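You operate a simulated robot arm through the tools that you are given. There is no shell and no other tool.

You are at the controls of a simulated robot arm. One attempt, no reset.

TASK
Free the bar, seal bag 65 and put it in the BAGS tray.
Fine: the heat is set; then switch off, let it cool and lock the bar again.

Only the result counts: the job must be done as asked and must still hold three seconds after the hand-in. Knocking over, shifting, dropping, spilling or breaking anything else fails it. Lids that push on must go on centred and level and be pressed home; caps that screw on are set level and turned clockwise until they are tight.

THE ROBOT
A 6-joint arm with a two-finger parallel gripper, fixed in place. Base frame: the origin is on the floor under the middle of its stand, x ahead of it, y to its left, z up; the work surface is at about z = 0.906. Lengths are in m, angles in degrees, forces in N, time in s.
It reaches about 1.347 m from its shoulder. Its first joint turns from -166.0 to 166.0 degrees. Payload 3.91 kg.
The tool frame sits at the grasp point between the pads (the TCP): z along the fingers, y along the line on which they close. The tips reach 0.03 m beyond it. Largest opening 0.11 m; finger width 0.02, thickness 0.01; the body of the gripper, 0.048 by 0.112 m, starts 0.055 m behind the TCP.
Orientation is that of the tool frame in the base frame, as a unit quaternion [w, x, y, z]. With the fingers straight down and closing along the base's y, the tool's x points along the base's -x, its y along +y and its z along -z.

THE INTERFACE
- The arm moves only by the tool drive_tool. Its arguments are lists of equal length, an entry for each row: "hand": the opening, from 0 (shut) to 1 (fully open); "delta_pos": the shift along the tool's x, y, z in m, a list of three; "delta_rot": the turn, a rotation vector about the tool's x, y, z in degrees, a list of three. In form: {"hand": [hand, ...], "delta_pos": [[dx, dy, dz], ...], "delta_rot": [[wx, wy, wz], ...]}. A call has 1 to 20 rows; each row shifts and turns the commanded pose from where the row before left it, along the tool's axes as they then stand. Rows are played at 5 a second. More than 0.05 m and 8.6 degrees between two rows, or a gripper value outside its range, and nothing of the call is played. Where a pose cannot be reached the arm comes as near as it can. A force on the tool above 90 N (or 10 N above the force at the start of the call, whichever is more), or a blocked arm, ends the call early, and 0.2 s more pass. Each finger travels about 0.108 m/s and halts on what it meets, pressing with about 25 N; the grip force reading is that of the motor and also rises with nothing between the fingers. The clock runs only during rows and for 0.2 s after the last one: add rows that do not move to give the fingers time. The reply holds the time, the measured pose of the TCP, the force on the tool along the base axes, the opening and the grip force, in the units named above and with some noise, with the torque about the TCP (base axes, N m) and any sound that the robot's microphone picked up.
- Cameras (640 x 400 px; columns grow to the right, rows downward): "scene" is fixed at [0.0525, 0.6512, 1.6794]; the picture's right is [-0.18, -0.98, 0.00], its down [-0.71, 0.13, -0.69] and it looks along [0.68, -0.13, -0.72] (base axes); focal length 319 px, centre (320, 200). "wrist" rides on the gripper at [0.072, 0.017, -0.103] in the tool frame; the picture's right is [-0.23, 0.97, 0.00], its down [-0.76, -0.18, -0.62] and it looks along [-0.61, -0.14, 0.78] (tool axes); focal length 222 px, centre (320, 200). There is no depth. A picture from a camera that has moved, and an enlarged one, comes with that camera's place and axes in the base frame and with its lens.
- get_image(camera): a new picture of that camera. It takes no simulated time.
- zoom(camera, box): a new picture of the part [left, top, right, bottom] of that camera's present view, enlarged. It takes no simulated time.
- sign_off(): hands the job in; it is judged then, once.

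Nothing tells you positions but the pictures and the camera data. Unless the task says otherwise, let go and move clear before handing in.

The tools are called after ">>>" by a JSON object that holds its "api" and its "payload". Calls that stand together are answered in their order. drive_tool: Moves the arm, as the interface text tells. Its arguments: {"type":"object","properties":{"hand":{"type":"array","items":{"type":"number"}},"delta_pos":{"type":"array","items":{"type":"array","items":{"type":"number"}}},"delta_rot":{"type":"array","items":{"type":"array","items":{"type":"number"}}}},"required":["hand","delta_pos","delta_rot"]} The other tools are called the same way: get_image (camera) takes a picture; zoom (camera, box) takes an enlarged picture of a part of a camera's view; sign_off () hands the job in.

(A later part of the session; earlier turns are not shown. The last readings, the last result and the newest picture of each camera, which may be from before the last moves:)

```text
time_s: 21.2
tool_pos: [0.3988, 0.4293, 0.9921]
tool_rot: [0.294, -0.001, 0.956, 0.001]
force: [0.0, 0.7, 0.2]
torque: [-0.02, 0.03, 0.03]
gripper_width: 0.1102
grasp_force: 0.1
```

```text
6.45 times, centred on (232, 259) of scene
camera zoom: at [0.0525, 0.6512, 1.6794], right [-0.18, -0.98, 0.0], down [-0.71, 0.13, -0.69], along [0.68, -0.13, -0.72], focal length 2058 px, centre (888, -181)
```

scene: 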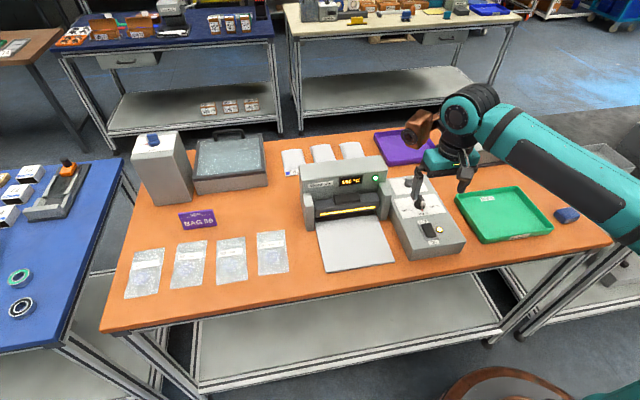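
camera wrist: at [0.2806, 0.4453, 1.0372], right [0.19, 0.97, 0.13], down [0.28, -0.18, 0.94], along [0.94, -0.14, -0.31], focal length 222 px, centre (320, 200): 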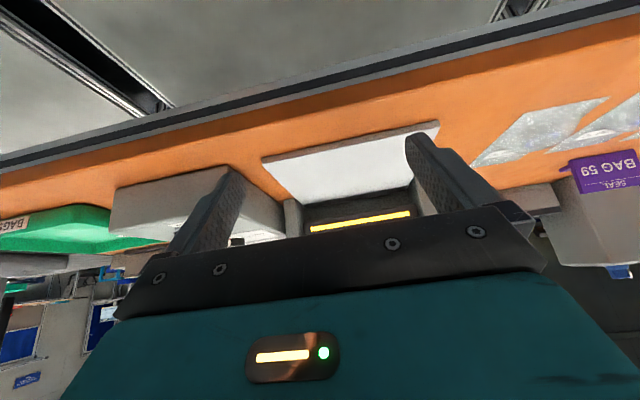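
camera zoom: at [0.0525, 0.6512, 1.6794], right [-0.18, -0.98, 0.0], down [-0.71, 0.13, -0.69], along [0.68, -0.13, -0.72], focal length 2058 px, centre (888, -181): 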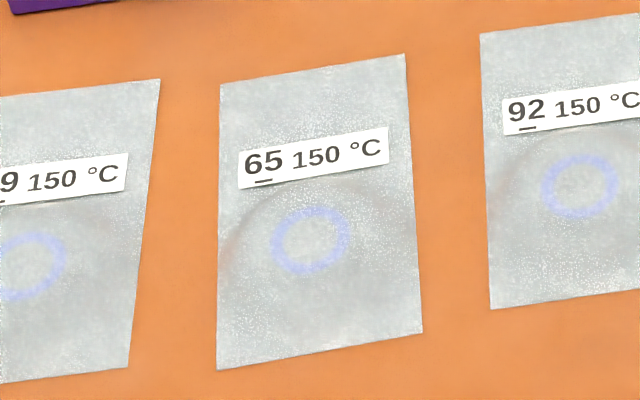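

>>> {"api": "zoom", "payload": {"camera": "wrist", "box": [276, 170, 436, 245]}}

>>> {"api": "zoom", "payload": {"camera": "scene", "box": [300, 180, 396, 240]}}

```text
4.00 times, centred on (356, 208) of wrist
camera zoom: at [0.2806, 0.4453, 1.0372], right [0.19, 0.97, 0.13], down [0.28, -0.18, 0.94], along [0.94, -0.14, -0.31], focal length 888 px, centre (176, 170)
```

zoom: 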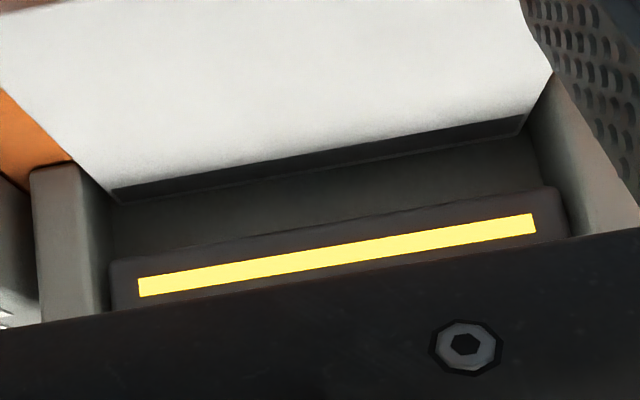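

```text
6.67 times, centred on (348, 210) of scene
camera zoom: at [0.0525, 0.6512, 1.6794], right [-0.18, -0.98, 0.0], down [-0.71, 0.13, -0.69], along [0.68, -0.13, -0.72], focal length 2126 px, centre (133, 133)
```

zoom: 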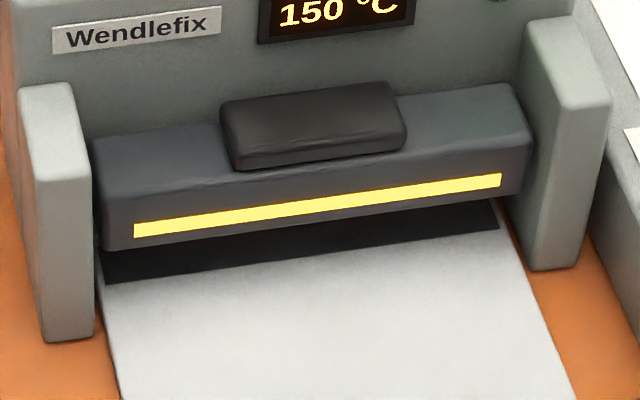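

Plate top is at about z≈0.915, anvil strip x≈0.677–0.705, and the bar underside z≈0.946, so there's a ~3 cm gap. I'll straighten the tool and go above bag 65, aligned to its slight yaw.

>>> {"api": "drive_tool", "payload": {"hand": [0.92, 0.92, 0.92, 0.92, 0.92, 0.92, 0.92, 0.92, 0.92, 0.92, 0.92, 0.92, 0.92, 0.92, 0.92], "delta_pos": [[0, 0, 0], [0, 0, 0], [0, 0, 0], [0, 0, 0], [-0.0188, 0.0418, -0.0064], [-0.0188, 0.0418, -0.0064], [-0.0188, 0.0418, -0.0064], [-0.0188, 0.0418, -0.0064], [-0.0188, 0.0418, -0.0064], [-0.0188, 0.0418, -0.0064], [-0.0188, 0.0418, -0.0064], [-0.0188, 0.0418, -0.0064], [-0.0188, 0.0418, -0.0064], [0, 0, 0], [0, 0, 0]], "delta_rot": [[0, 8.5, 0], [0, 8.5, 0], [0, 8.5, 0], [0, 8.5, 0], [0, 0, 0], [0, 0, 0], [0, 0, 0], [0, 0, 0], [0, 0, 0], [0, 0, 0], [0, 0, 0], [0, 0, 0], [0, 0, 0], [0, 0, -1.5], [0, 0, 0]]}}

>>> {"api": "get_image", "payload": {"camera": "wrist"}}

>>> {"api": "zoom", "payload": {"camera": "scene", "box": [176, 190, 304, 290]}}

```text
time_s: 24.4
tool_pos: [0.571, 0.8054, 1.05]
tool_rot: [0.0, -0.013, 1.0, 0.001]
force: [0.1, -0.3, -0.2]
torque: [0.02, 0.0, -0.01]
gripper_width: 0.1012
grasp_force: 0.0
```

```text
taken
camera wrist: at [0.4973, 0.8202, 1.1536], right [0.2, 0.98, 0.0], down [0.77, -0.16, 0.62], along [0.61, -0.12, -0.78], focal length 222 px, centre (320, 200)
```

wrist: 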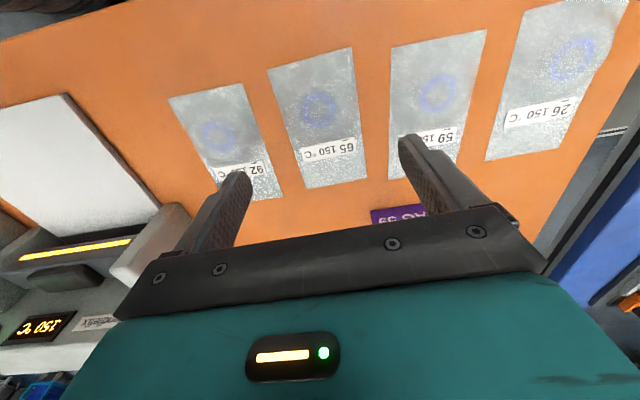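

```text
4.00 times, centred on (240, 240) of scene
camera zoom: at [0.0525, 0.6512, 1.6794], right [-0.18, -0.98, 0.0], down [-0.71, 0.13, -0.69], along [0.68, -0.13, -0.72], focal length 1276 px, centre (640, 40)
```

zoom: 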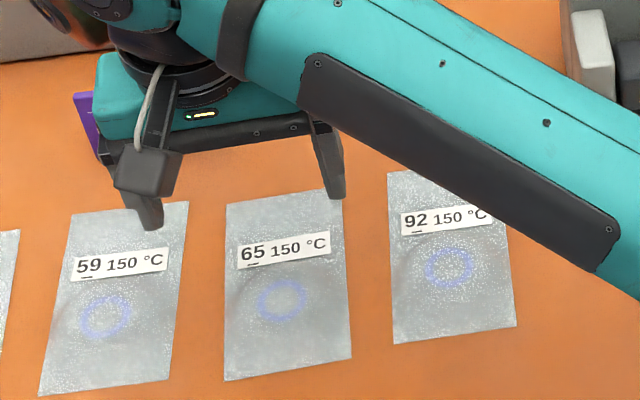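

The fingers straddle bag 65 with room to its neighbours. I'll descend along its sides.

>>> {"api": "drive_tool", "payload": {"hand": [0.92, 0.92, 0.92, 0.92, 0.92, 0.92], "delta_pos": [[0.002, 0, 0.03], [0, 0, 0.03], [0, 0, 0.03], [0, 0, 0.013], [0, 0, 0.005], [0, 0, 0]], "delta_rot": [[0, 0, 0], [0, 0, 0], [0, 0, 0], [0, 0, 0], [0, 0, 0], [0, 0, 0]]}}

>>> {"api": "get_image", "payload": {"camera": "wrist"}}

>>> {"api": "zoom", "payload": {"camera": "scene", "box": [176, 210, 304, 290]}}

```text
time_s: 25.8
tool_pos: [0.5695, 0.8053, 0.9417]
tool_rot: [0.001, -0.013, 1.0, 0.001]
force: [0.8, -0.4, -0.6]
torque: [0.01, 0.0, -0.01]
gripper_width: 0.1011
grasp_force: 0.2
```

```text
taken
camera wrist: at [0.4954, 0.8198, 1.0437], right [0.2, 0.98, 0.0], down [0.77, -0.16, 0.62], along [0.61, -0.12, -0.78], focal length 222 px, centre (320, 200)
```

wrist: 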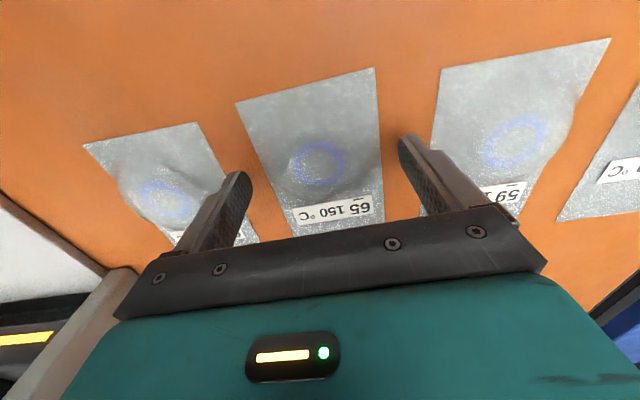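

```text
5.00 times, centred on (240, 250) of scene
camera zoom: at [0.0525, 0.6512, 1.6794], right [-0.18, -0.98, 0.0], down [-0.71, 0.13, -0.69], along [0.68, -0.13, -0.72], focal length 1595 px, centre (720, -50)
```

zoom: 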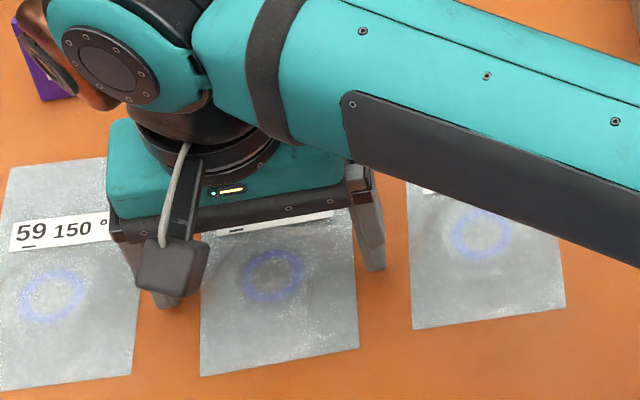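

Fingers clear of the neighbours. I'll go down the last 4 mm in small steps.

>>> {"api": "drive_tool", "payload": {"hand": [0.92, 0.92, 0.92, 0.92], "delta_pos": [[0, 0, 0.0015], [0, 0, 0.0015], [0, 0, 0.001], [0, 0, 0]], "delta_rot": [[0, 0, 0], [0, 0, 0], [0, 0, 0], [0, 0, 0]]}}

```text
time_s: 26.8
tool_pos: [0.5693, 0.8035, 0.939]
tool_rot: [0.001, -0.013, 1.0, 0.001]
force: [-0.1, -0.4, 1.3]
torque: [-0.01, 0.04, -0.02]
gripper_width: 0.1013
grasp_force: 0.1
```

>>> {"api": "drive_tool", "payload": {"hand": [0.92, 0.92, 0.92], "delta_pos": [[0, 0, 0.0008], [0, 0, 0.0007], [0, 0, 0]], "delta_rot": [[0, 0, 0], [0, 0, 0], [0, 0, 0]]}}

```text
time_s: 27.6
tool_pos: [0.5686, 0.8047, 0.9352]
tool_rot: [0.001, -0.013, 1.0, 0.0]
force: [-1.1, 0.8, 0.1]
torque: [-0.01, -0.03, 0.02]
gripper_width: 0.1011
grasp_force: 0.0
```

Tips are essentially at the table with no load. Closing gently now and watching where the fingers stop.

>>> {"api": "drive_tool", "payload": {"hand": [0.86, 0.8, 0.77, 0.74, 0.74], "delta_pos": [[0, 0, 0], [0, 0, 0], [0, 0, 0], [0, 0, 0], [0, 0, 0]], "delta_rot": [[0, 0, 0], [0, 0, 0], [0, 0, 0], [0, 0, 0], [0, 0, 0]]}}

>>> {"api": "get_image", "payload": {"camera": "wrist"}}

>>> {"api": "zoom", "payload": {"camera": "wrist", "box": [220, 60, 428, 230]}}

```text
time_s: 28.8
tool_pos: [0.5691, 0.8051, 0.9352]
tool_rot: [0.0, -0.014, 1.0, 0.001]
force: [0.1, -0.5, 0.2]
torque: [0.0, -0.01, 0.0]
gripper_width: 0.0815
grasp_force: 0.0
```

```text
taken
camera wrist: at [0.4953, 0.8199, 1.0388], right [0.2, 0.98, 0.0], down [0.77, -0.16, 0.62], along [0.61, -0.12, -0.78], focal length 222 px, centre (320, 200)
```

wrist: 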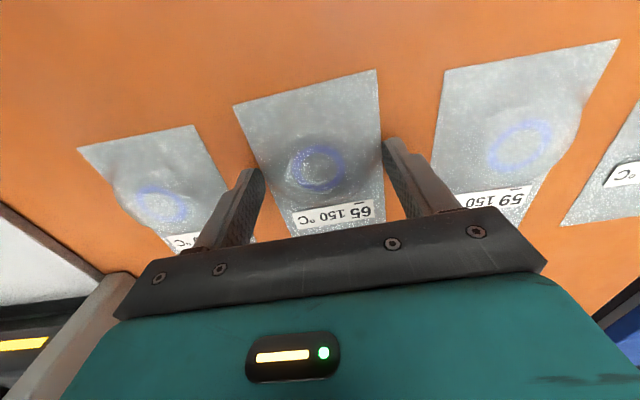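

```text
2.35 times, centred on (324, 145) of wrist
camera zoom: at [0.4953, 0.8199, 1.0388], right [0.2, 0.98, 0.0], down [0.77, -0.16, 0.62], along [0.61, -0.12, -0.78], focal length 523 px, centre (311, 329)
```

zoom: 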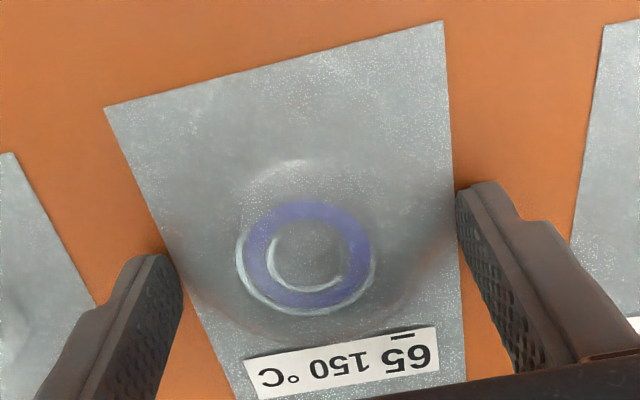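

No resistance yet at 81 mm. Closing further, step by step, to reach the contents.

>>> {"api": "drive_tool", "payload": {"hand": [0.7, 0.66, 0.62, 0.62], "delta_pos": [[0, 0, 0], [0, 0, 0], [0, 0, 0], [0, 0, 0]], "delta_rot": [[0, 0, 0], [0, 0, 0], [0, 0, 0], [0, 0, 0]]}}

>>> {"api": "zoom", "payload": {"camera": "wrist", "box": [220, 60, 428, 230]}}

```text
time_s: 29.8
tool_pos: [0.5683, 0.8064, 0.9349]
tool_rot: [0.001, -0.013, 1.0, 0.0]
force: [-0.1, 0.2, 0.3]
torque: [-0.02, 0.0, 0.0]
gripper_width: 0.0683
grasp_force: 0.1
```

```text
2.35 times, centred on (324, 145) of wrist
camera zoom: at [0.4953, 0.8199, 1.0388], right [0.2, 0.98, 0.0], down [0.77, -0.16, 0.62], along [0.61, -0.12, -0.78], focal length 523 px, centre (311, 329)
```

zoom: 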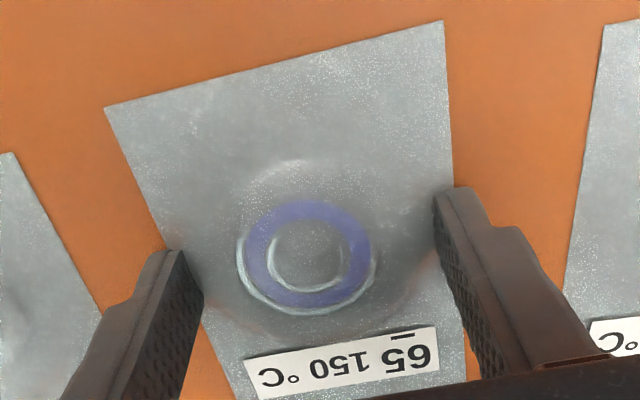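

Fingers pass over the thin film edge without load; continuing inward to the ring itself.

>>> {"api": "drive_tool", "payload": {"hand": [0.58, 0.54, 0.5, 0.5], "delta_pos": [[0, 0, 0], [0, 0, 0], [0, 0, 0], [0, 0, 0]], "delta_rot": [[0, 0, 0], [0, 0, 0], [0, 0, 0], [0, 0, 0]]}}

>>> {"api": "zoom", "payload": {"camera": "wrist", "box": [220, 60, 428, 230]}}

```text
time_s: 30.8
tool_pos: [0.5688, 0.8061, 0.9347]
tool_rot: [0.001, -0.013, 1.0, 0.0]
force: [0.4, 0.4, -0.8]
torque: [-0.02, 0.01, -0.02]
gripper_width: 0.0549
grasp_force: 0.1
```

```text
2.35 times, centred on (324, 145) of wrist
camera zoom: at [0.4953, 0.8199, 1.0389], right [0.2, 0.98, 0.0], down [0.77, -0.16, 0.62], along [0.61, -0.12, -0.78], focal length 523 px, centre (311, 329)
```

zoom: 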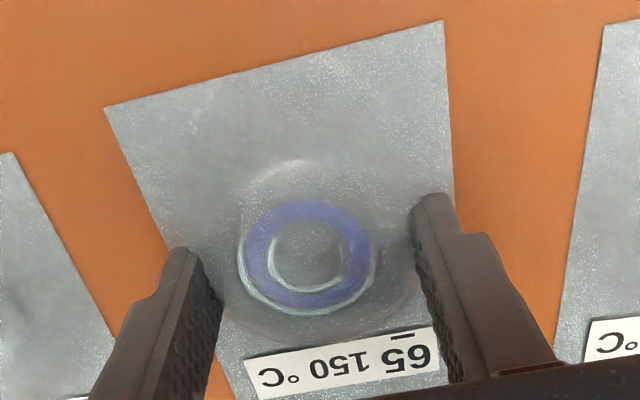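

The ring is about 39 mm across and centred between the fingers. I'll close onto it.

>>> {"api": "drive_tool", "payload": {"hand": [0.46, 0.42, 0.38, 0.34, 0.3, 0.3], "delta_pos": [[-0.001, 0, 0], [0, 0, 0], [0, 0, 0], [0, 0, 0], [0, 0, 0], [0, 0, 0]], "delta_rot": [[0, 0, 0], [0, 0, 0], [0, 0, 0], [0, 0, 0], [0, 0, 0], [0, 0, 0]]}}

>>> {"api": "zoom", "payload": {"camera": "wrist", "box": [220, 60, 428, 230]}}

```text
time_s: 32.2
tool_pos: [0.5688, 0.8053, 0.9365]
tool_rot: [0.001, -0.013, 1.0, 0.001]
force: [-0.1, 0.3, 0.9]
torque: [0.01, 0.0, 0.02]
gripper_width: 0.0468
grasp_force: 25.6
```

```text
2.35 times, centred on (324, 145) of wrist
camera zoom: at [0.4959, 0.8197, 1.0394], right [0.2, 0.98, 0.0], down [0.77, -0.16, 0.62], along [0.61, -0.12, -0.78], focal length 523 px, centre (311, 329)
```

zoom: 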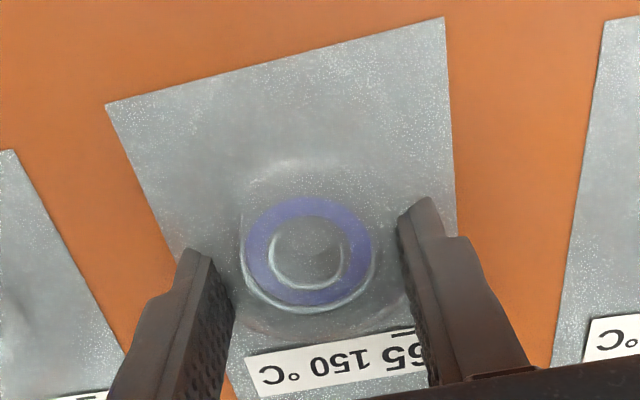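

The contents are gripped at 47 mm with 25 N. Now a slow lift to check that the bag comes along level.

>>> {"api": "drive_tool", "payload": {"hand": [0.2, 0.2, 0.2, 0.2, 0.2, 0.2], "delta_pos": [[0, 0, 0], [0, 0, -0.005], [0, 0, -0.01], [0, 0, -0.02], [0, 0, -0.03], [0, 0, 0]], "delta_rot": [[0, 0, 0], [0, 0, 0], [0, 0, 0], [0, 0, 0], [0, 0, 0], [0, 0, 0]]}}

>>> {"api": "get_image", "payload": {"camera": "wrist"}}

>>> {"api": "zoom", "payload": {"camera": "scene", "box": [160, 190, 320, 290]}}

```text
time_s: 33.6
tool_pos: [0.5701, 0.8048, 0.9995]
tool_rot: [0.001, -0.014, 1.0, 0.001]
force: [-0.6, 0.7, -0.3]
torque: [-0.01, -0.01, 0.01]
gripper_width: 0.0466
grasp_force: 25.2
```

```text
taken
camera wrist: at [0.4963, 0.8189, 1.1037], right [0.2, 0.98, 0.0], down [0.77, -0.16, 0.62], along [0.61, -0.12, -0.78], focal length 222 px, centre (320, 200)
```

wrist: 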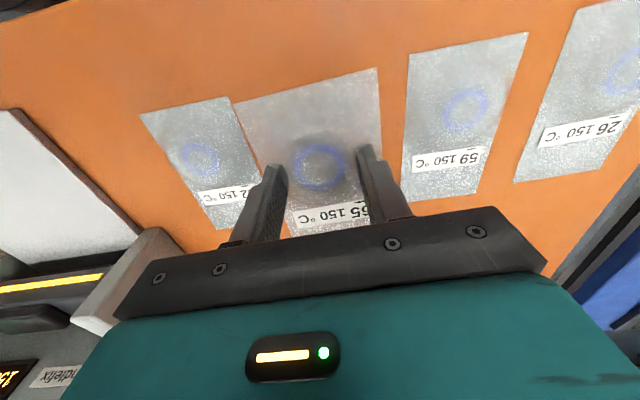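

```text
4.00 times, centred on (240, 240) of scene
camera zoom: at [0.0525, 0.6512, 1.6794], right [-0.18, -0.98, 0.0], down [-0.71, 0.13, -0.69], along [0.68, -0.13, -0.72], focal length 1276 px, centre (640, 40)
```

zoom: 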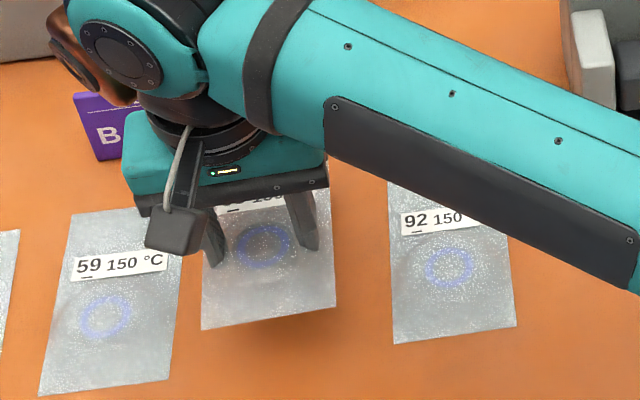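

The bag hangs level and firmly in the fingers. I'll carry it to in front of the sealer at a safe height.

>>> {"api": "drive_tool", "payload": {"hand": [0.2, 0.2, 0.2, 0.2, 0.2, 0.2, 0.2, 0.2, 0.2, 0.2, 0.2, 0.2], "delta_pos": [[0, 0, -0.01], [0.009, -0.0355, 0], [0.009, -0.0355, 0], [0.009, -0.0355, 0], [0.009, -0.0355, 0], [0.009, -0.0355, 0], [0.009, -0.0355, 0], [0.009, -0.0355, 0], [0.009, -0.0355, 0], [0.009, -0.0355, 0], [0.009, -0.0355, 0], [0, 0, 0]], "delta_rot": [[0, 0, 1.5], [0, 0, 0], [0, 0, 0], [0, 0, 0], [0, 0, 0], [0, 0, 0], [0, 0, 0], [0, 0, 0], [0, 0, 0], [0, 0, 0], [0, 0, 0], [0, 0, 0]]}}

>>> {"api": "get_image", "payload": {"camera": "wrist"}}

>>> {"api": "get_image", "payload": {"camera": "scene"}}

```text
time_s: 36.2
tool_pos: [0.4803, 0.4501, 1.0099]
tool_rot: [0.0, 0.0, 1.0, 0.001]
force: [-0.1, -0.1, -0.8]
torque: [-0.04, 0.03, 0.0]
gripper_width: 0.0467
grasp_force: 24.9
```

```text
taken
camera wrist: at [0.4061, 0.4668, 1.1132], right [0.23, 0.97, 0.0], down [0.76, -0.18, 0.62], along [0.61, -0.14, -0.78], focal length 222 px, centre (320, 200)
```

wrist: 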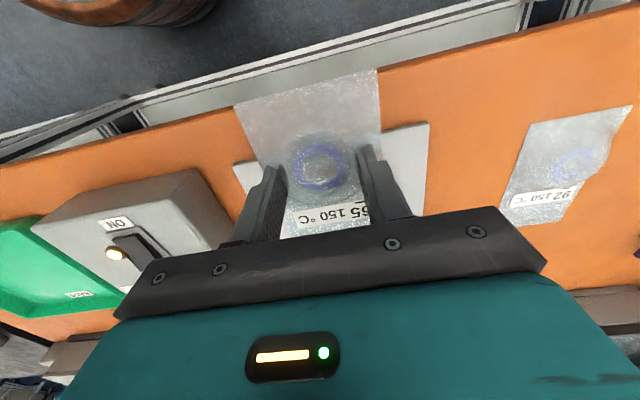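

```text
taken
```

scene: 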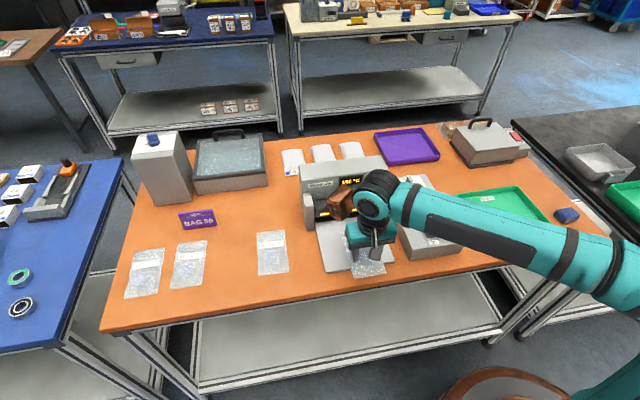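

The bag is in front of the sealer. I'll lower to just above plate level, then advance so the mouth approaches the gap.

>>> {"api": "drive_tool", "payload": {"hand": [0.2, 0.2, 0.2, 0.2, 0.2, 0.2, 0.2], "delta_pos": [[0, 0, 0.027], [0, 0, 0.026], [-0.025, 0, 0], [-0.025, 0, 0], [-0.02, 0, 0], [-0.01, 0, 0], [0, 0, 0]], "delta_rot": [[0, 0, 0], [0, 0, 0], [0, 0, 0], [0, 0, 0], [0, 0, 0], [0, 0, 0], [0, 0, 0]]}}

>>> {"api": "get_image", "payload": {"camera": "wrist"}}

>>> {"api": "zoom", "payload": {"camera": "scene", "box": [280, 150, 440, 280]}}

```text
time_s: 37.8
tool_pos: [0.5617, 0.448, 0.9585]
tool_rot: [0.001, 0.0, 1.0, 0.001]
force: [0.1, -0.3, -0.2]
torque: [0.0, 0.03, 0.02]
gripper_width: 0.0465
grasp_force: 25.8
```

```text
taken
camera wrist: at [0.4879, 0.4655, 1.0618], right [0.23, 0.97, 0.0], down [0.76, -0.18, 0.62], along [0.61, -0.14, -0.78], focal length 222 px, centre (320, 200)
```

wrist: 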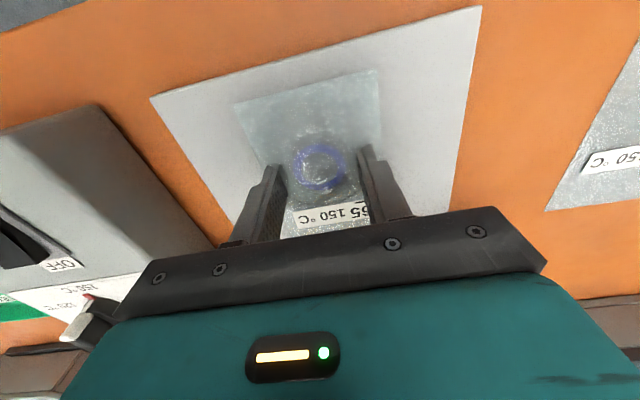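

```text
3.08 times, centred on (360, 215) of scene
camera zoom: at [0.0525, 0.6512, 1.6794], right [-0.18, -0.98, 0.0], down [-0.71, 0.13, -0.69], along [0.68, -0.13, -0.72], focal length 982 px, centre (197, 154)
```

zoom: 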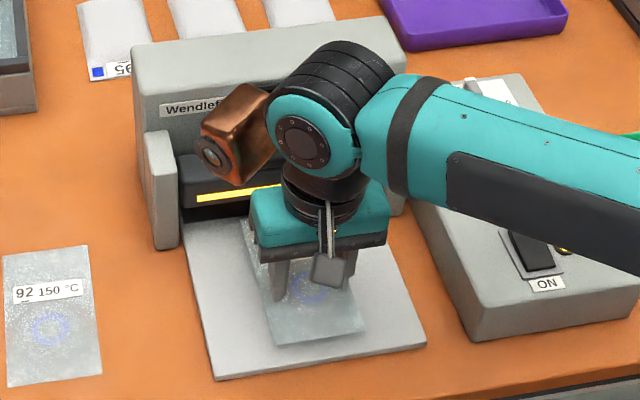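

The path is clear: wrist well above the housing, bag level over the plate. I'll lower a few millimetres and slide the mouth under the bar.

>>> {"api": "drive_tool", "payload": {"hand": [0.2, 0.2, 0.2, 0.2, 0.2, 0.2], "delta_pos": [[0, 0.001, 0.004], [-0.01, 0, 0], [-0.01, 0, 0], [-0.01, 0, 0], [-0.008, 0, 0], [0, 0, 0]], "delta_rot": [[0, 0, 0], [0, 0, 0], [0, 0, 0], [0, 0, 0], [0, 0, 0], [0, 0, 0]]}}

>>> {"api": "get_image", "payload": {"camera": "wrist"}}

>>> {"api": "zoom", "payload": {"camera": "scene", "box": [280, 150, 440, 280]}}

```text
time_s: 39.2
tool_pos: [0.5988, 0.4517, 0.9542]
tool_rot: [0.001, 0.0, 1.0, 0.001]
force: [0.0, -0.5, -1.1]
torque: [0.02, 0.0, 0.01]
gripper_width: 0.0466
grasp_force: 25.2
```

```text
taken
camera wrist: at [0.5243, 0.4676, 1.0565], right [0.23, 0.97, 0.0], down [0.76, -0.18, 0.62], along [0.61, -0.14, -0.78], focal length 222 px, centre (320, 200)
```

wrist: 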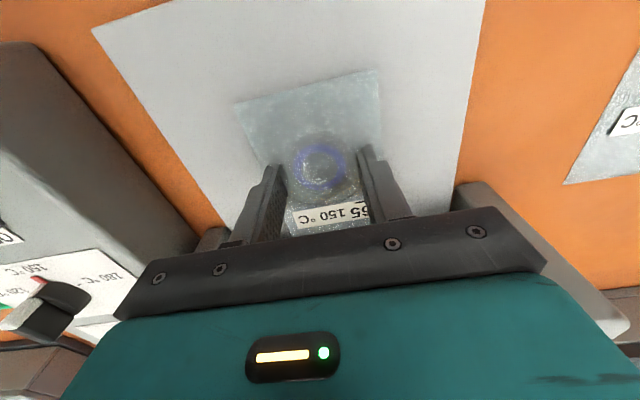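

```text
3.08 times, centred on (360, 215) of scene
camera zoom: at [0.0525, 0.6512, 1.6794], right [-0.18, -0.98, 0.0], down [-0.71, 0.13, -0.69], along [0.68, -0.13, -0.72], focal length 982 px, centre (197, 154)
```

zoom: 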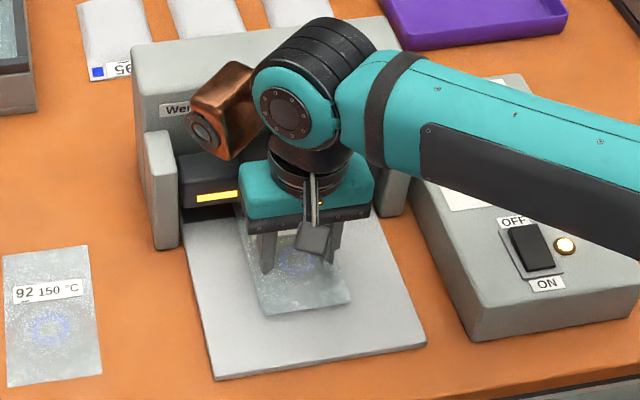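

Mouth is under the bar with no contact force. Now I'll lower the bag onto the plate in small steps.

>>> {"api": "drive_tool", "payload": {"hand": [0.2, 0.2, 0.2, 0.2], "delta_pos": [[0, 0, 0.003], [0, 0, 0.002], [0, 0, 0.0015], [0, 0, 0]], "delta_rot": [[0, 0, 0], [0, 0, 0], [0, 0, 0], [0, 0, 0]]}}

```text
time_s: 40.2
tool_pos: [0.5971, 0.4513, 0.9464]
tool_rot: [0.001, 0.0, 1.0, 0.001]
force: [0.1, -0.2, -1.3]
torque: [0.0, 0.02, 0.0]
gripper_width: 0.0468
grasp_force: 24.9
```

>>> {"api": "drive_tool", "payload": {"hand": [0.2, 0.2, 0.2], "delta_pos": [[0, 0, 0.001], [0, 0, 0.001], [0, 0, 0]], "delta_rot": [[0, 0, 0], [0, 0, 0], [0, 0, 0]]}}

>>> {"api": "zoom", "payload": {"camera": "wrist", "box": [200, 40, 440, 250]}}

```text
time_s: 41.0
tool_pos: [0.598, 0.4513, 0.9456]
tool_rot: [0.0, 0.0, 1.0, 0.001]
force: [1.9, 2.5, 14.2]
torque: [-0.17, -0.14, -0.01]
gripper_width: 0.0469
grasp_force: 25.2
```

```text
1.90 times, centred on (320, 145) of wrist
camera zoom: at [0.5245, 0.4671, 1.0493], right [0.23, 0.97, 0.0], down [0.76, -0.18, 0.62], along [0.61, -0.14, -0.78], focal length 423 px, centre (320, 305)
```

zoom: 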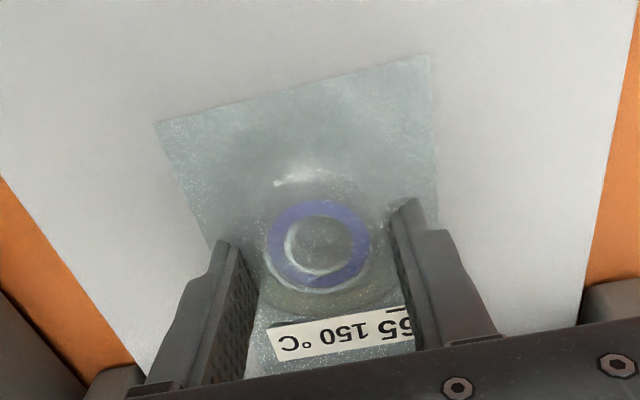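

Touchdown (14 N). I'll ease off 1 mm and release.

>>> {"api": "drive_tool", "payload": {"hand": [0.2, 0.2, 0.46, 0.5, 0.6, 0.6], "delta_pos": [[0, 0, -0.001], [0, 0, 0], [0, 0, 0], [0, 0, 0], [0, 0, 0], [0, 0, 0]], "delta_rot": [[0, 0, 0], [0, 0, 0], [0, 0, 0], [0, 0, 0], [0, 0, 0], [0, 0, 0]]}}

>>> {"api": "drive_tool", "payload": {"hand": [0.6, 0.6, 0.6, 0.6, 0.6, 0.6, 0.6], "delta_pos": [[0, 0, -0.01], [0, 0, -0.02], [0.01, 0, -0.04], [0.04, 0, -0.03], [0.05, 0, 0], [0.05, 0, 0], [0, 0, 0]], "delta_rot": [[0, 0, 0], [0, 0, 0], [0, 0, 0], [0, 0, 0], [0, 0, 0], [0, 0, 0], [0, 0, 0]]}}

>>> {"api": "get_image", "payload": {"camera": "wrist"}}

>>> {"api": "zoom", "payload": {"camera": "wrist", "box": [230, 100, 390, 200]}}

>>> {"api": "zoom", "payload": {"camera": "scene", "box": [280, 150, 440, 280]}}

```text
time_s: 42.4
tool_pos: [0.5976, 0.4514, 0.9457]
tool_rot: [0.002, 0.0, 1.0, 0.001]
force: [-0.5, 0.2, -0.1]
torque: [0.02, 0.02, 0.0]
gripper_width: 0.0657
grasp_force: 0.1
```

```text
time_s: 44.0
tool_pos: [0.4485, 0.4512, 1.0467]
tool_rot: [-0.001, 0.001, 1.0, 0.001]
force: [-0.2, 0.2, -0.8]
torque: [-0.02, -0.02, 0.01]
gripper_width: 0.066
grasp_force: 0.0
```

```text
taken
camera wrist: at [0.3752, 0.4674, 1.1494], right [0.23, 0.97, 0.0], down [0.76, -0.18, 0.62], along [0.61, -0.14, -0.78], focal length 222 px, centre (320, 200)
```

wrist: 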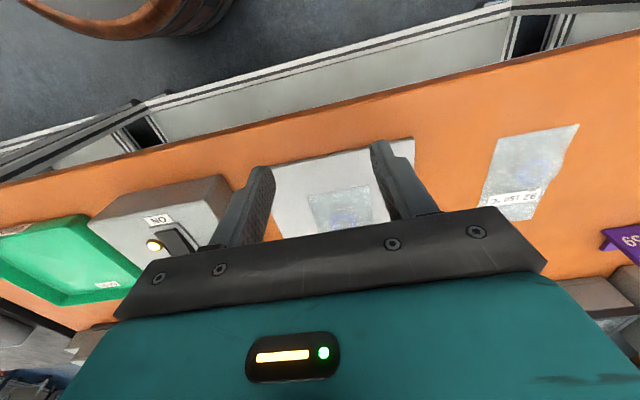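

```text
4.00 times, centred on (310, 150) of wrist
camera zoom: at [0.3752, 0.4674, 1.1494], right [0.23, 0.97, 0.0], down [0.76, -0.18, 0.62], along [0.61, -0.14, -0.78], focal length 888 px, centre (360, 400)
```

zoom: 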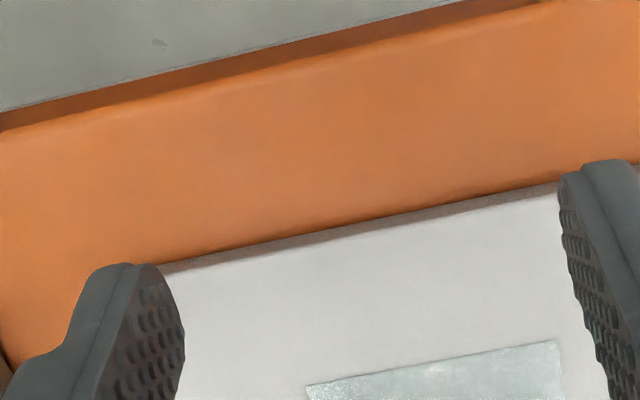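

```text
3.08 times, centred on (360, 215) of scene
camera zoom: at [0.0525, 0.6512, 1.6794], right [-0.18, -0.98, 0.0], down [-0.71, 0.13, -0.69], along [0.68, -0.13, -0.72], focal length 982 px, centre (197, 154)
```

zoom: 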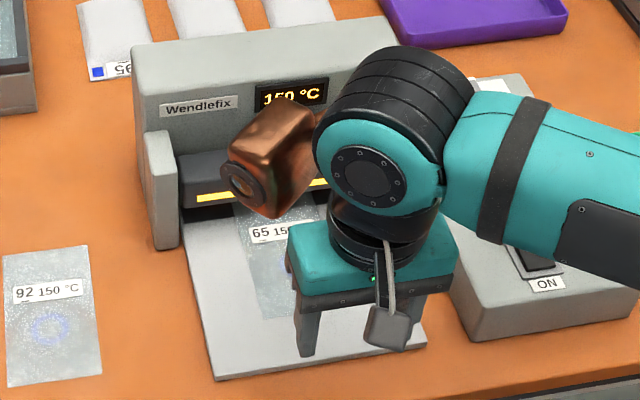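

Bag 65 lies on the plate. I'll check its position relative to the anvil before pressing.

>>> {"api": "zoom", "payload": {"camera": "wrist", "box": [270, 150, 398, 230]}}

>>> {"api": "drive_tool", "payload": {"hand": [0.6, 0.6, 0.6, 0.6, 0.6, 0.6, 0.6], "delta_pos": [[0.02, 0, 0.02], [0.03, 0, 0.035], [0, 0, 0], [0, 0, 0], [0, 0, 0], [0, 0, 0], [0, 0, 0]], "delta_rot": [[0, 0, 0], [0, 0, 0], [0, -8.5, 0], [0, -8.5, 0], [0, -8.5, 0], [0, -8.5, 0], [0, 0, 0]]}}

>>> {"api": "get_image", "payload": {"camera": "wrist"}}

>>> {"api": "zoom", "payload": {"camera": "wrist", "box": [256, 140, 416, 240]}}

```text
5.00 times, centred on (334, 190) of wrist
camera zoom: at [0.3752, 0.4674, 1.1494], right [0.23, 0.97, 0.0], down [0.76, -0.18, 0.62], along [0.61, -0.14, -0.78], focal length 1111 px, centre (250, 250)
```

zoom: 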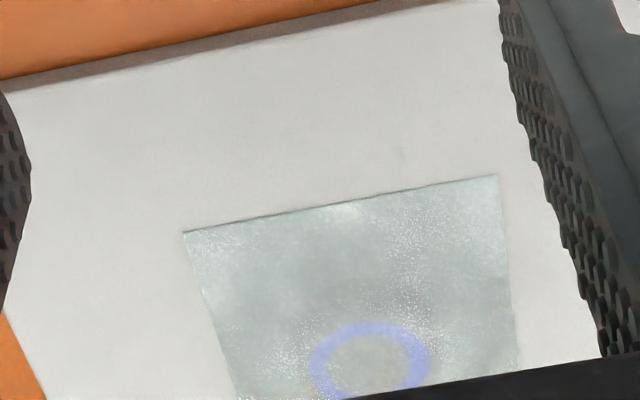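

```text
time_s: 45.6
tool_pos: [0.3969, 0.4514, 0.99]
tool_rot: [0.293, 0.0, 0.956, 0.001]
force: [0.4, 0.1, -0.9]
torque: [0.0, -0.01, -0.03]
gripper_width: 0.0657
grasp_force: 0.0
```

```text
taken
camera wrist: at [0.2789, 0.4678, 1.0361], right [0.19, 0.97, 0.13], down [0.28, -0.18, 0.94], along [0.94, -0.14, -0.31], focal length 222 px, centre (320, 200)
```

wrist: 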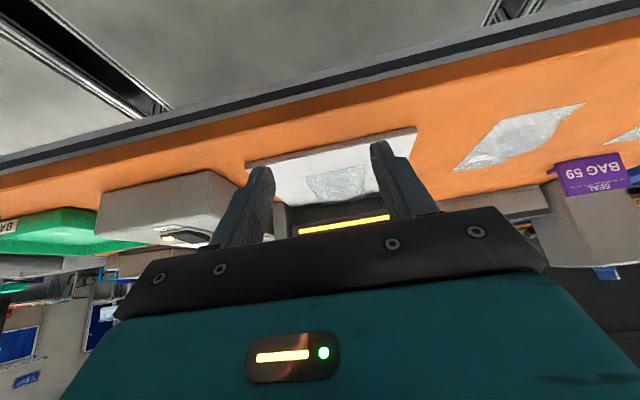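

```text
4.00 times, centred on (336, 190) of wrist
camera zoom: at [0.2789, 0.4678, 1.0361], right [0.19, 0.97, 0.13], down [0.28, -0.18, 0.94], along [0.94, -0.14, -0.31], focal length 888 px, centre (256, 240)
```

zoom: 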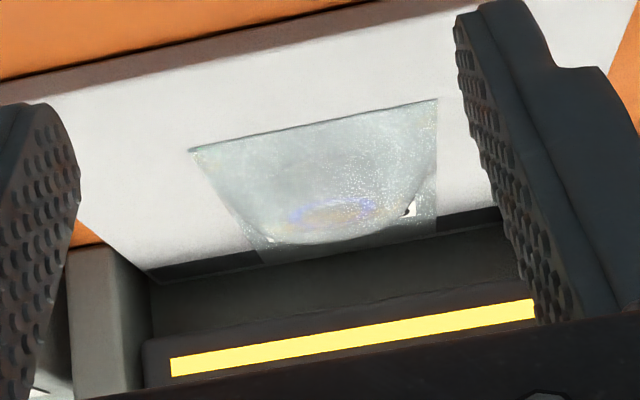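

>>> {"api": "zoom", "payload": {"camera": "wrist", "box": [310, 180, 390, 210]}}

>>> {"api": "zoom", "payload": {"camera": "scene", "box": [300, 165, 396, 225]}}

```text
8.00 times, centred on (350, 195) of wrist
camera zoom: at [0.2789, 0.4678, 1.0361], right [0.19, 0.97, 0.13], down [0.28, -0.18, 0.94], along [0.94, -0.14, -0.31], focal length 1777 px, centre (80, 240)
```

zoom: 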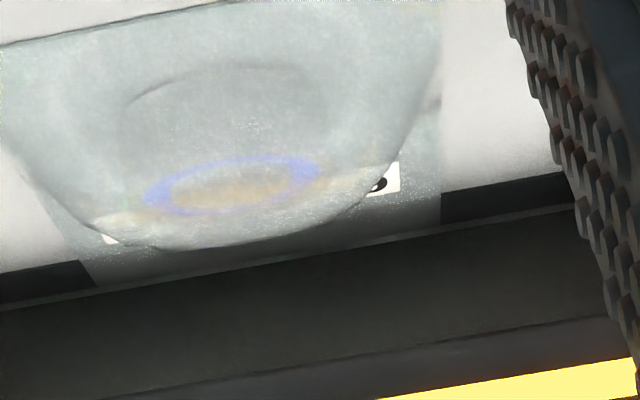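

```text
6.67 times, centred on (348, 195) of scene
camera zoom: at [0.0525, 0.6512, 1.6794], right [-0.18, -0.98, 0.0], down [-0.71, 0.13, -0.69], along [0.68, -0.13, -0.72], focal length 2126 px, centre (133, 233)
```

zoom: 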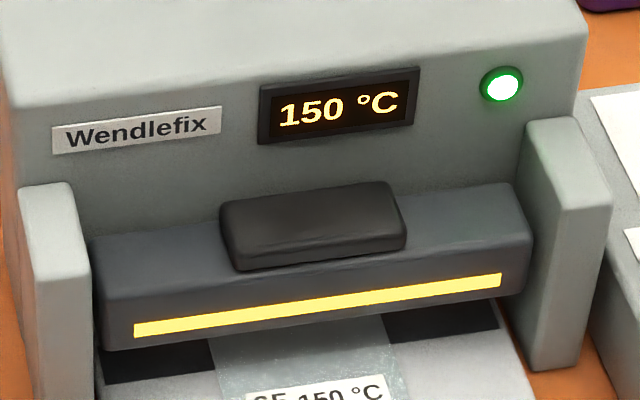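

The bag film lies right across the anvil strip, label clear of it. Next I'll press the bar's handle with closed fingers, tilted 20° so the gripper body stays clear of the housing.

>>> {"api": "drive_tool", "payload": {"hand": [0.3, 0, 0, 0, 0, 0, 0, 0, 0, 0, 0, 0], "delta_pos": [[0, 0, 0], [0, 0, 0], [-0.0137, 0, -0.0376], [-0.0137, 0, -0.0376], [-0.0385, 0, 0.014], [-0.0385, 0, 0.014], [-0.0385, 0, 0.014], [-0.0385, 0, 0.014], [-0.0385, 0, 0.014], [-0.0385, 0, 0.014], [-0.0385, 0, 0.014], [0, 0, 0]], "delta_rot": [[0, 8.5, 0], [0, 5.5, 0], [0, 0, 0], [0, 0, 0], [0, 0, 0], [0, 0, 0], [0, 0, 0], [0, 0, 0], [0, 0, 0], [0, 0, 0], [0, 0, 0], [0, 0, 0]]}}

>>> {"api": "get_image", "payload": {"camera": "wrist"}}

>>> {"api": "zoom", "payload": {"camera": "scene", "box": [280, 140, 440, 240]}}

```text
time_s: 48.2
tool_pos: [0.6845, 0.4503, 1.0719]
tool_rot: [0.175, 0.0, 0.985, 0.001]
force: [0.1, -0.2, 0.3]
torque: [0.01, -0.02, -0.01]
gripper_width: 0.0002
grasp_force: 24.6
```

```text
taken
camera wrist: at [0.5798, 0.4662, 1.1434], right [0.21, 0.97, 0.08], down [0.5, -0.18, 0.85], along [0.84, -0.14, -0.53], focal length 222 px, centre (320, 200)
```

wrist: 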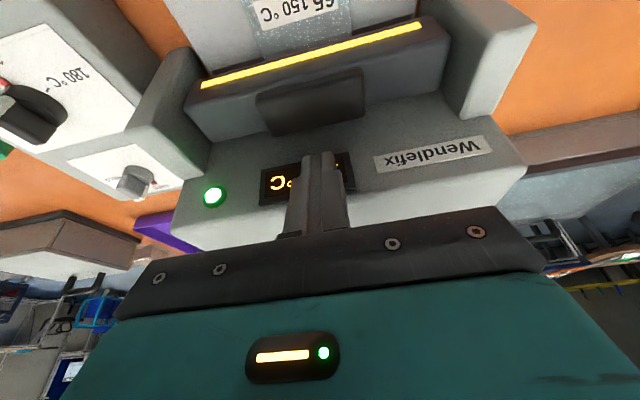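

```text
4.00 times, centred on (360, 190) of scene
camera zoom: at [0.0525, 0.6512, 1.6794], right [-0.18, -0.98, 0.0], down [-0.71, 0.13, -0.69], along [0.68, -0.13, -0.72], focal length 1276 px, centre (160, 240)
```

zoom: 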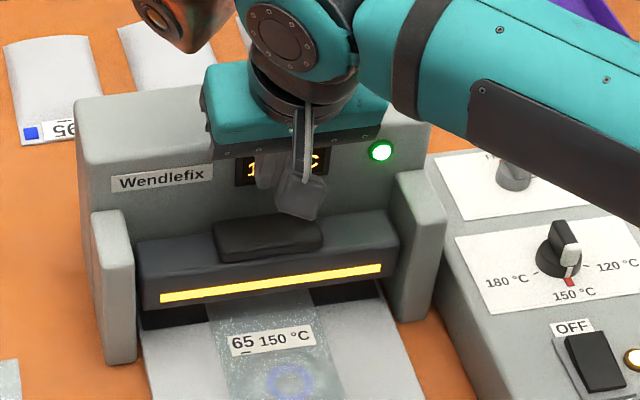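

Finger tips are right above the handle. I'll descend to near contact.

>>> {"api": "drive_tool", "payload": {"hand": [0, 0, 0, 0, 0], "delta_pos": [[0.0041, 0, 0.0113], [0.0041, 0, 0.0113], [0.0027, 0, 0.0075], [0.0014, 0, 0.0038], [0, 0, 0]], "delta_rot": [[0, 0, 0], [0, 0, 0], [0, 0, 0], [0, 0, 0], [0, 0, 0]]}}

>>> {"api": "zoom", "payload": {"camera": "wrist", "box": [220, 40, 412, 160]}}

>>> {"api": "zoom", "payload": {"camera": "scene", "box": [300, 160, 396, 220]}}

```text
time_s: 49.4
tool_pos: [0.6865, 0.4503, 1.0335]
tool_rot: [0.174, 0.0, 0.985, 0.002]
force: [-0.6, 0.2, 0.0]
torque: [0.01, -0.01, -0.03]
gripper_width: 0.0
grasp_force: 25.0
```

```text
3.33 times, centred on (316, 100) of wrist
camera zoom: at [0.5809, 0.4664, 1.1074], right [0.21, 0.97, 0.08], down [0.5, -0.18, 0.85], along [0.84, -0.14, -0.53], focal length 740 px, centre (333, 533)
```

zoom: 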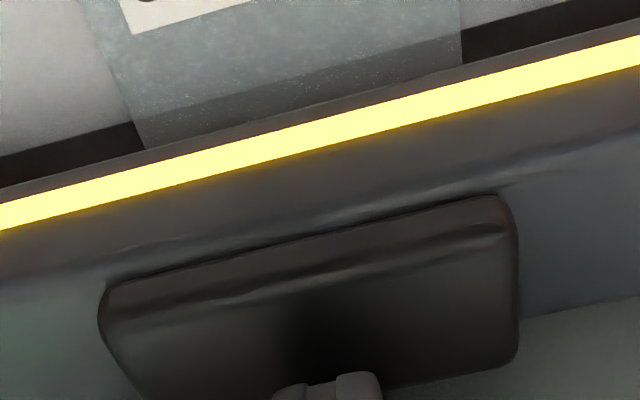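

```text
6.67 times, centred on (348, 190) of scene
camera zoom: at [0.0525, 0.6512, 1.6794], right [-0.18, -0.98, 0.0], down [-0.71, 0.13, -0.69], along [0.68, -0.13, -0.72], focal length 2126 px, centre (133, 267)
```

zoom: 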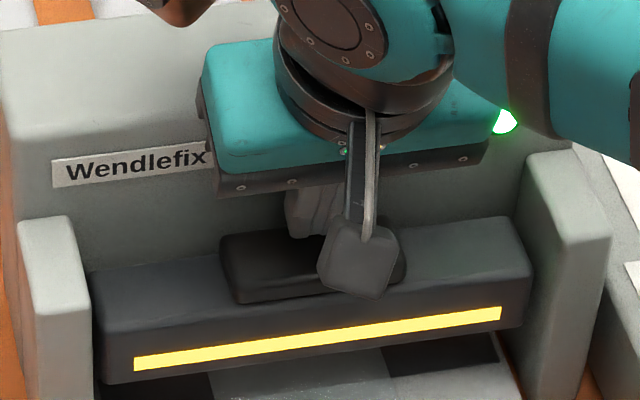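

The tips are a few millimetres above the handle but near its rear edge; I'll shift back 6 mm and then press down in small steps.

>>> {"api": "drive_tool", "payload": {"hand": [0, 0, 0, 0, 0], "delta_pos": [[0.0056, 0, -0.0021], [0.0007, 0, 0.0019], [0.0007, 0, 0.0019], [0.0007, 0, 0.0019], [0, 0, 0]], "delta_rot": [[0, 0, 0], [0, 0, 0], [0, 0, 0], [0, 0, 0], [0, 0, 0]]}}

```text
time_s: 50.6
tool_pos: [0.6789, 0.4518, 1.0294]
tool_rot: [0.174, -0.001, 0.985, 0.002]
force: [0.3, -1.3, 0.4]
torque: [-0.04, -0.01, 0.0]
gripper_width: 0.0002
grasp_force: 25.1
```

>>> {"api": "drive_tool", "payload": {"hand": [0, 0, 0, 0, 0], "delta_pos": [[0.0007, 0, 0.0019], [0.0007, 0, 0.0019], [0.0007, 0, 0.0019], [0.0007, 0, 0.0019], [0, 0, 0]], "delta_rot": [[0, 0, 0], [0, 0, 0], [0, 0, 0], [0, 0, 0], [0, 0, 0]]}}

>>> {"api": "zoom", "payload": {"camera": "wrist", "box": [220, 40, 412, 160]}}

>>> {"api": "zoom", "payload": {"camera": "scene", "box": [300, 160, 396, 220]}}

```text
time_s: 51.8
tool_pos: [0.6785, 0.4524, 1.021]
tool_rot: [0.174, 0.0, 0.985, 0.002]
force: [2.6, -0.6, 3.0]
torque: [0.01, -0.03, -0.01]
gripper_width: 0.0
grasp_force: 24.6
```

```text
3.33 times, centred on (316, 100) of wrist
camera zoom: at [0.5748, 0.468, 1.0933], right [0.21, 0.97, 0.08], down [0.5, -0.18, 0.85], along [0.84, -0.14, -0.53], focal length 740 px, centre (333, 533)
```

zoom: 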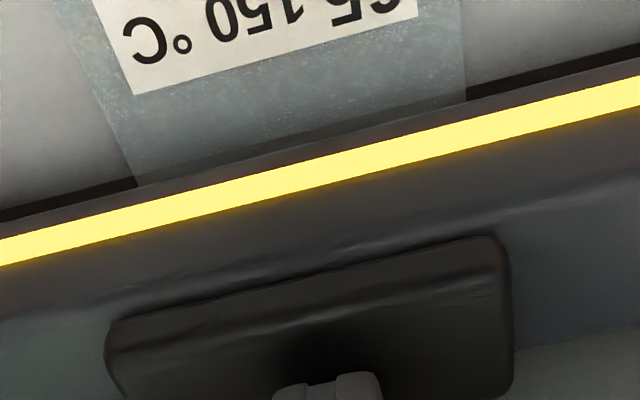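

```text
6.67 times, centred on (348, 190) of scene
camera zoom: at [0.0525, 0.6512, 1.6794], right [-0.18, -0.98, 0.0], down [-0.71, 0.13, -0.69], along [0.68, -0.13, -0.72], focal length 2126 px, centre (133, 267)
```

zoom: 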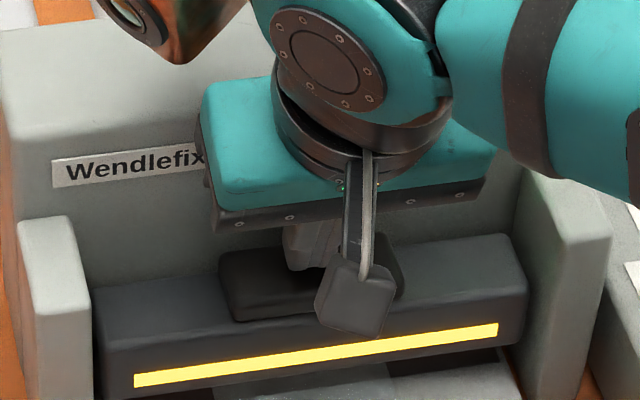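

The bar is moving down under light spring force (~3 N). Continuing to press.

>>> {"api": "drive_tool", "payload": {"hand": [0, 0, 0, 0, 0, 0], "delta_pos": [[0.001, 0, 0.0028], [0.001, 0, 0.0028], [0.001, 0, 0.0028], [0.001, 0, 0.0028], [0.0007, 0, 0.0019], [0, 0, 0]], "delta_rot": [[0, 0, 0], [0, 0, 0], [0, 0, 0], [0, 0, 0], [0, 0, 0], [0, 0, 0]]}}

>>> {"api": "zoom", "payload": {"camera": "scene", "box": [290, 150, 450, 250]}}

```text
time_s: 53.2
tool_pos: [0.6792, 0.4512, 1.0066]
tool_rot: [0.175, 0.0, 0.985, 0.001]
force: [3.7, 1.4, 7.2]
torque: [0.05, -0.08, -0.01]
gripper_width: 0.0
grasp_force: 25.0
```

```text
4.00 times, centred on (370, 200) of scene
camera zoom: at [0.0525, 0.6512, 1.6794], right [-0.18, -0.98, 0.0], down [-0.71, 0.13, -0.69], along [0.68, -0.13, -0.72], focal length 1276 px, centre (120, 200)
```

zoom: 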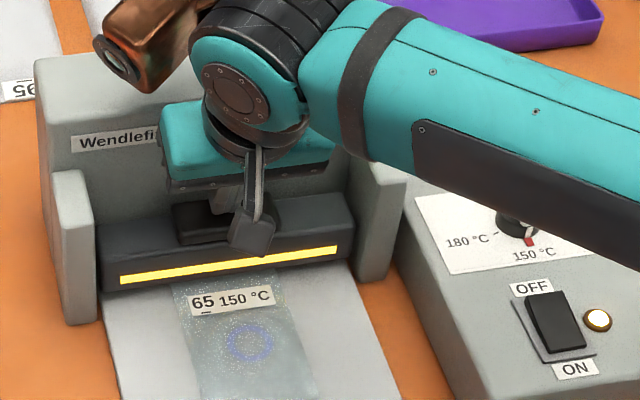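

>>> {"api": "drive_tool", "payload": {"hand": [0, 0, 0, 0, 0], "delta_pos": [[0.0007, 0, 0.0019], [0.0007, 0, 0.0019], [0.0005, 0, 0.0014], [0.0005, 0, 0.0014], [0, 0, 0]], "delta_rot": [[0, 0, 0], [0, 0, 0], [0, 0, 0], [0, 0, 0], [0, 0, 0]]}}

>>> {"api": "zoom", "payload": {"camera": "scene", "box": [290, 150, 450, 250]}}

```text
time_s: 54.4
tool_pos: [0.6779, 0.4514, 1.001]
tool_rot: [0.174, 0.0, 0.985, 0.001]
force: [2.3, 3.3, 8.4]
torque: [0.07, -0.1, 0.04]
gripper_width: 0.0
grasp_force: 25.4
```

```text
4.00 times, centred on (370, 200) of scene
camera zoom: at [0.0525, 0.6512, 1.6794], right [-0.18, -0.98, 0.0], down [-0.71, 0.13, -0.69], along [0.68, -0.13, -0.72], focal length 1276 px, centre (120, 200)
```

zoom: 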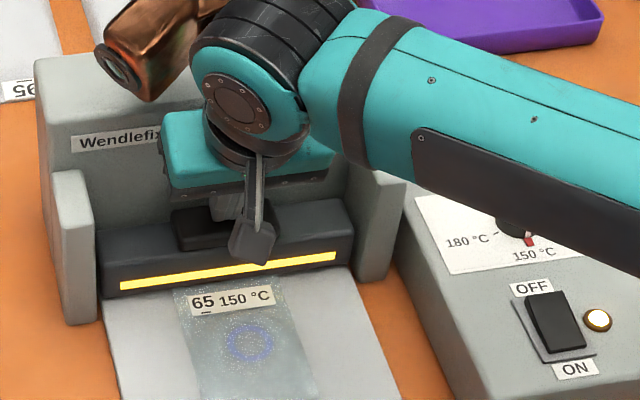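

>>> {"api": "drive_tool", "payload": {"hand": [0, 0, 0, 0, 0], "delta_pos": [[0.0005, 0, 0.0014], [0.0005, 0, 0.0014], [0.0005, 0, 0.0014], [0.0005, 0, 0.0014], [0, 0, 0]], "delta_rot": [[0, 0, 0], [0, 0, 0], [0, 0, 0], [0, 0, 0], [0, 0, 0]]}}

>>> {"api": "zoom", "payload": {"camera": "scene", "box": [290, 150, 450, 250]}}

```text
time_s: 55.6
tool_pos: [0.6778, 0.4506, 1.0]
tool_rot: [0.178, 0.0, 0.984, 0.003]
force: [14.6, 12.1, 77.1]
torque: [0.42, -0.52, 0.23]
gripper_width: 0.0
grasp_force: 25.6
```

```text
4.00 times, centred on (370, 200) of scene
camera zoom: at [0.0525, 0.6512, 1.6794], right [-0.18, -0.98, 0.0], down [-0.71, 0.13, -0.69], along [0.68, -0.13, -0.72], focal length 1276 px, centre (120, 200)
```

zoom: 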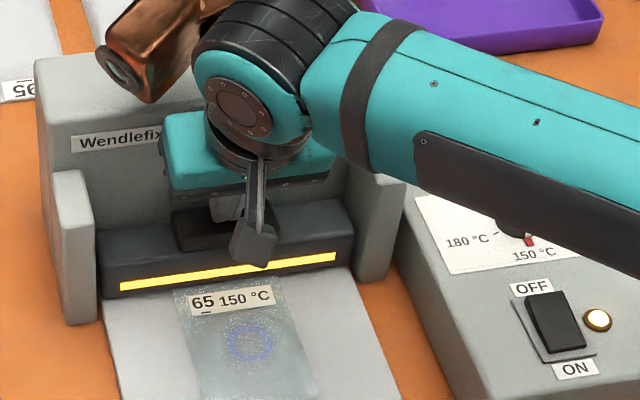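

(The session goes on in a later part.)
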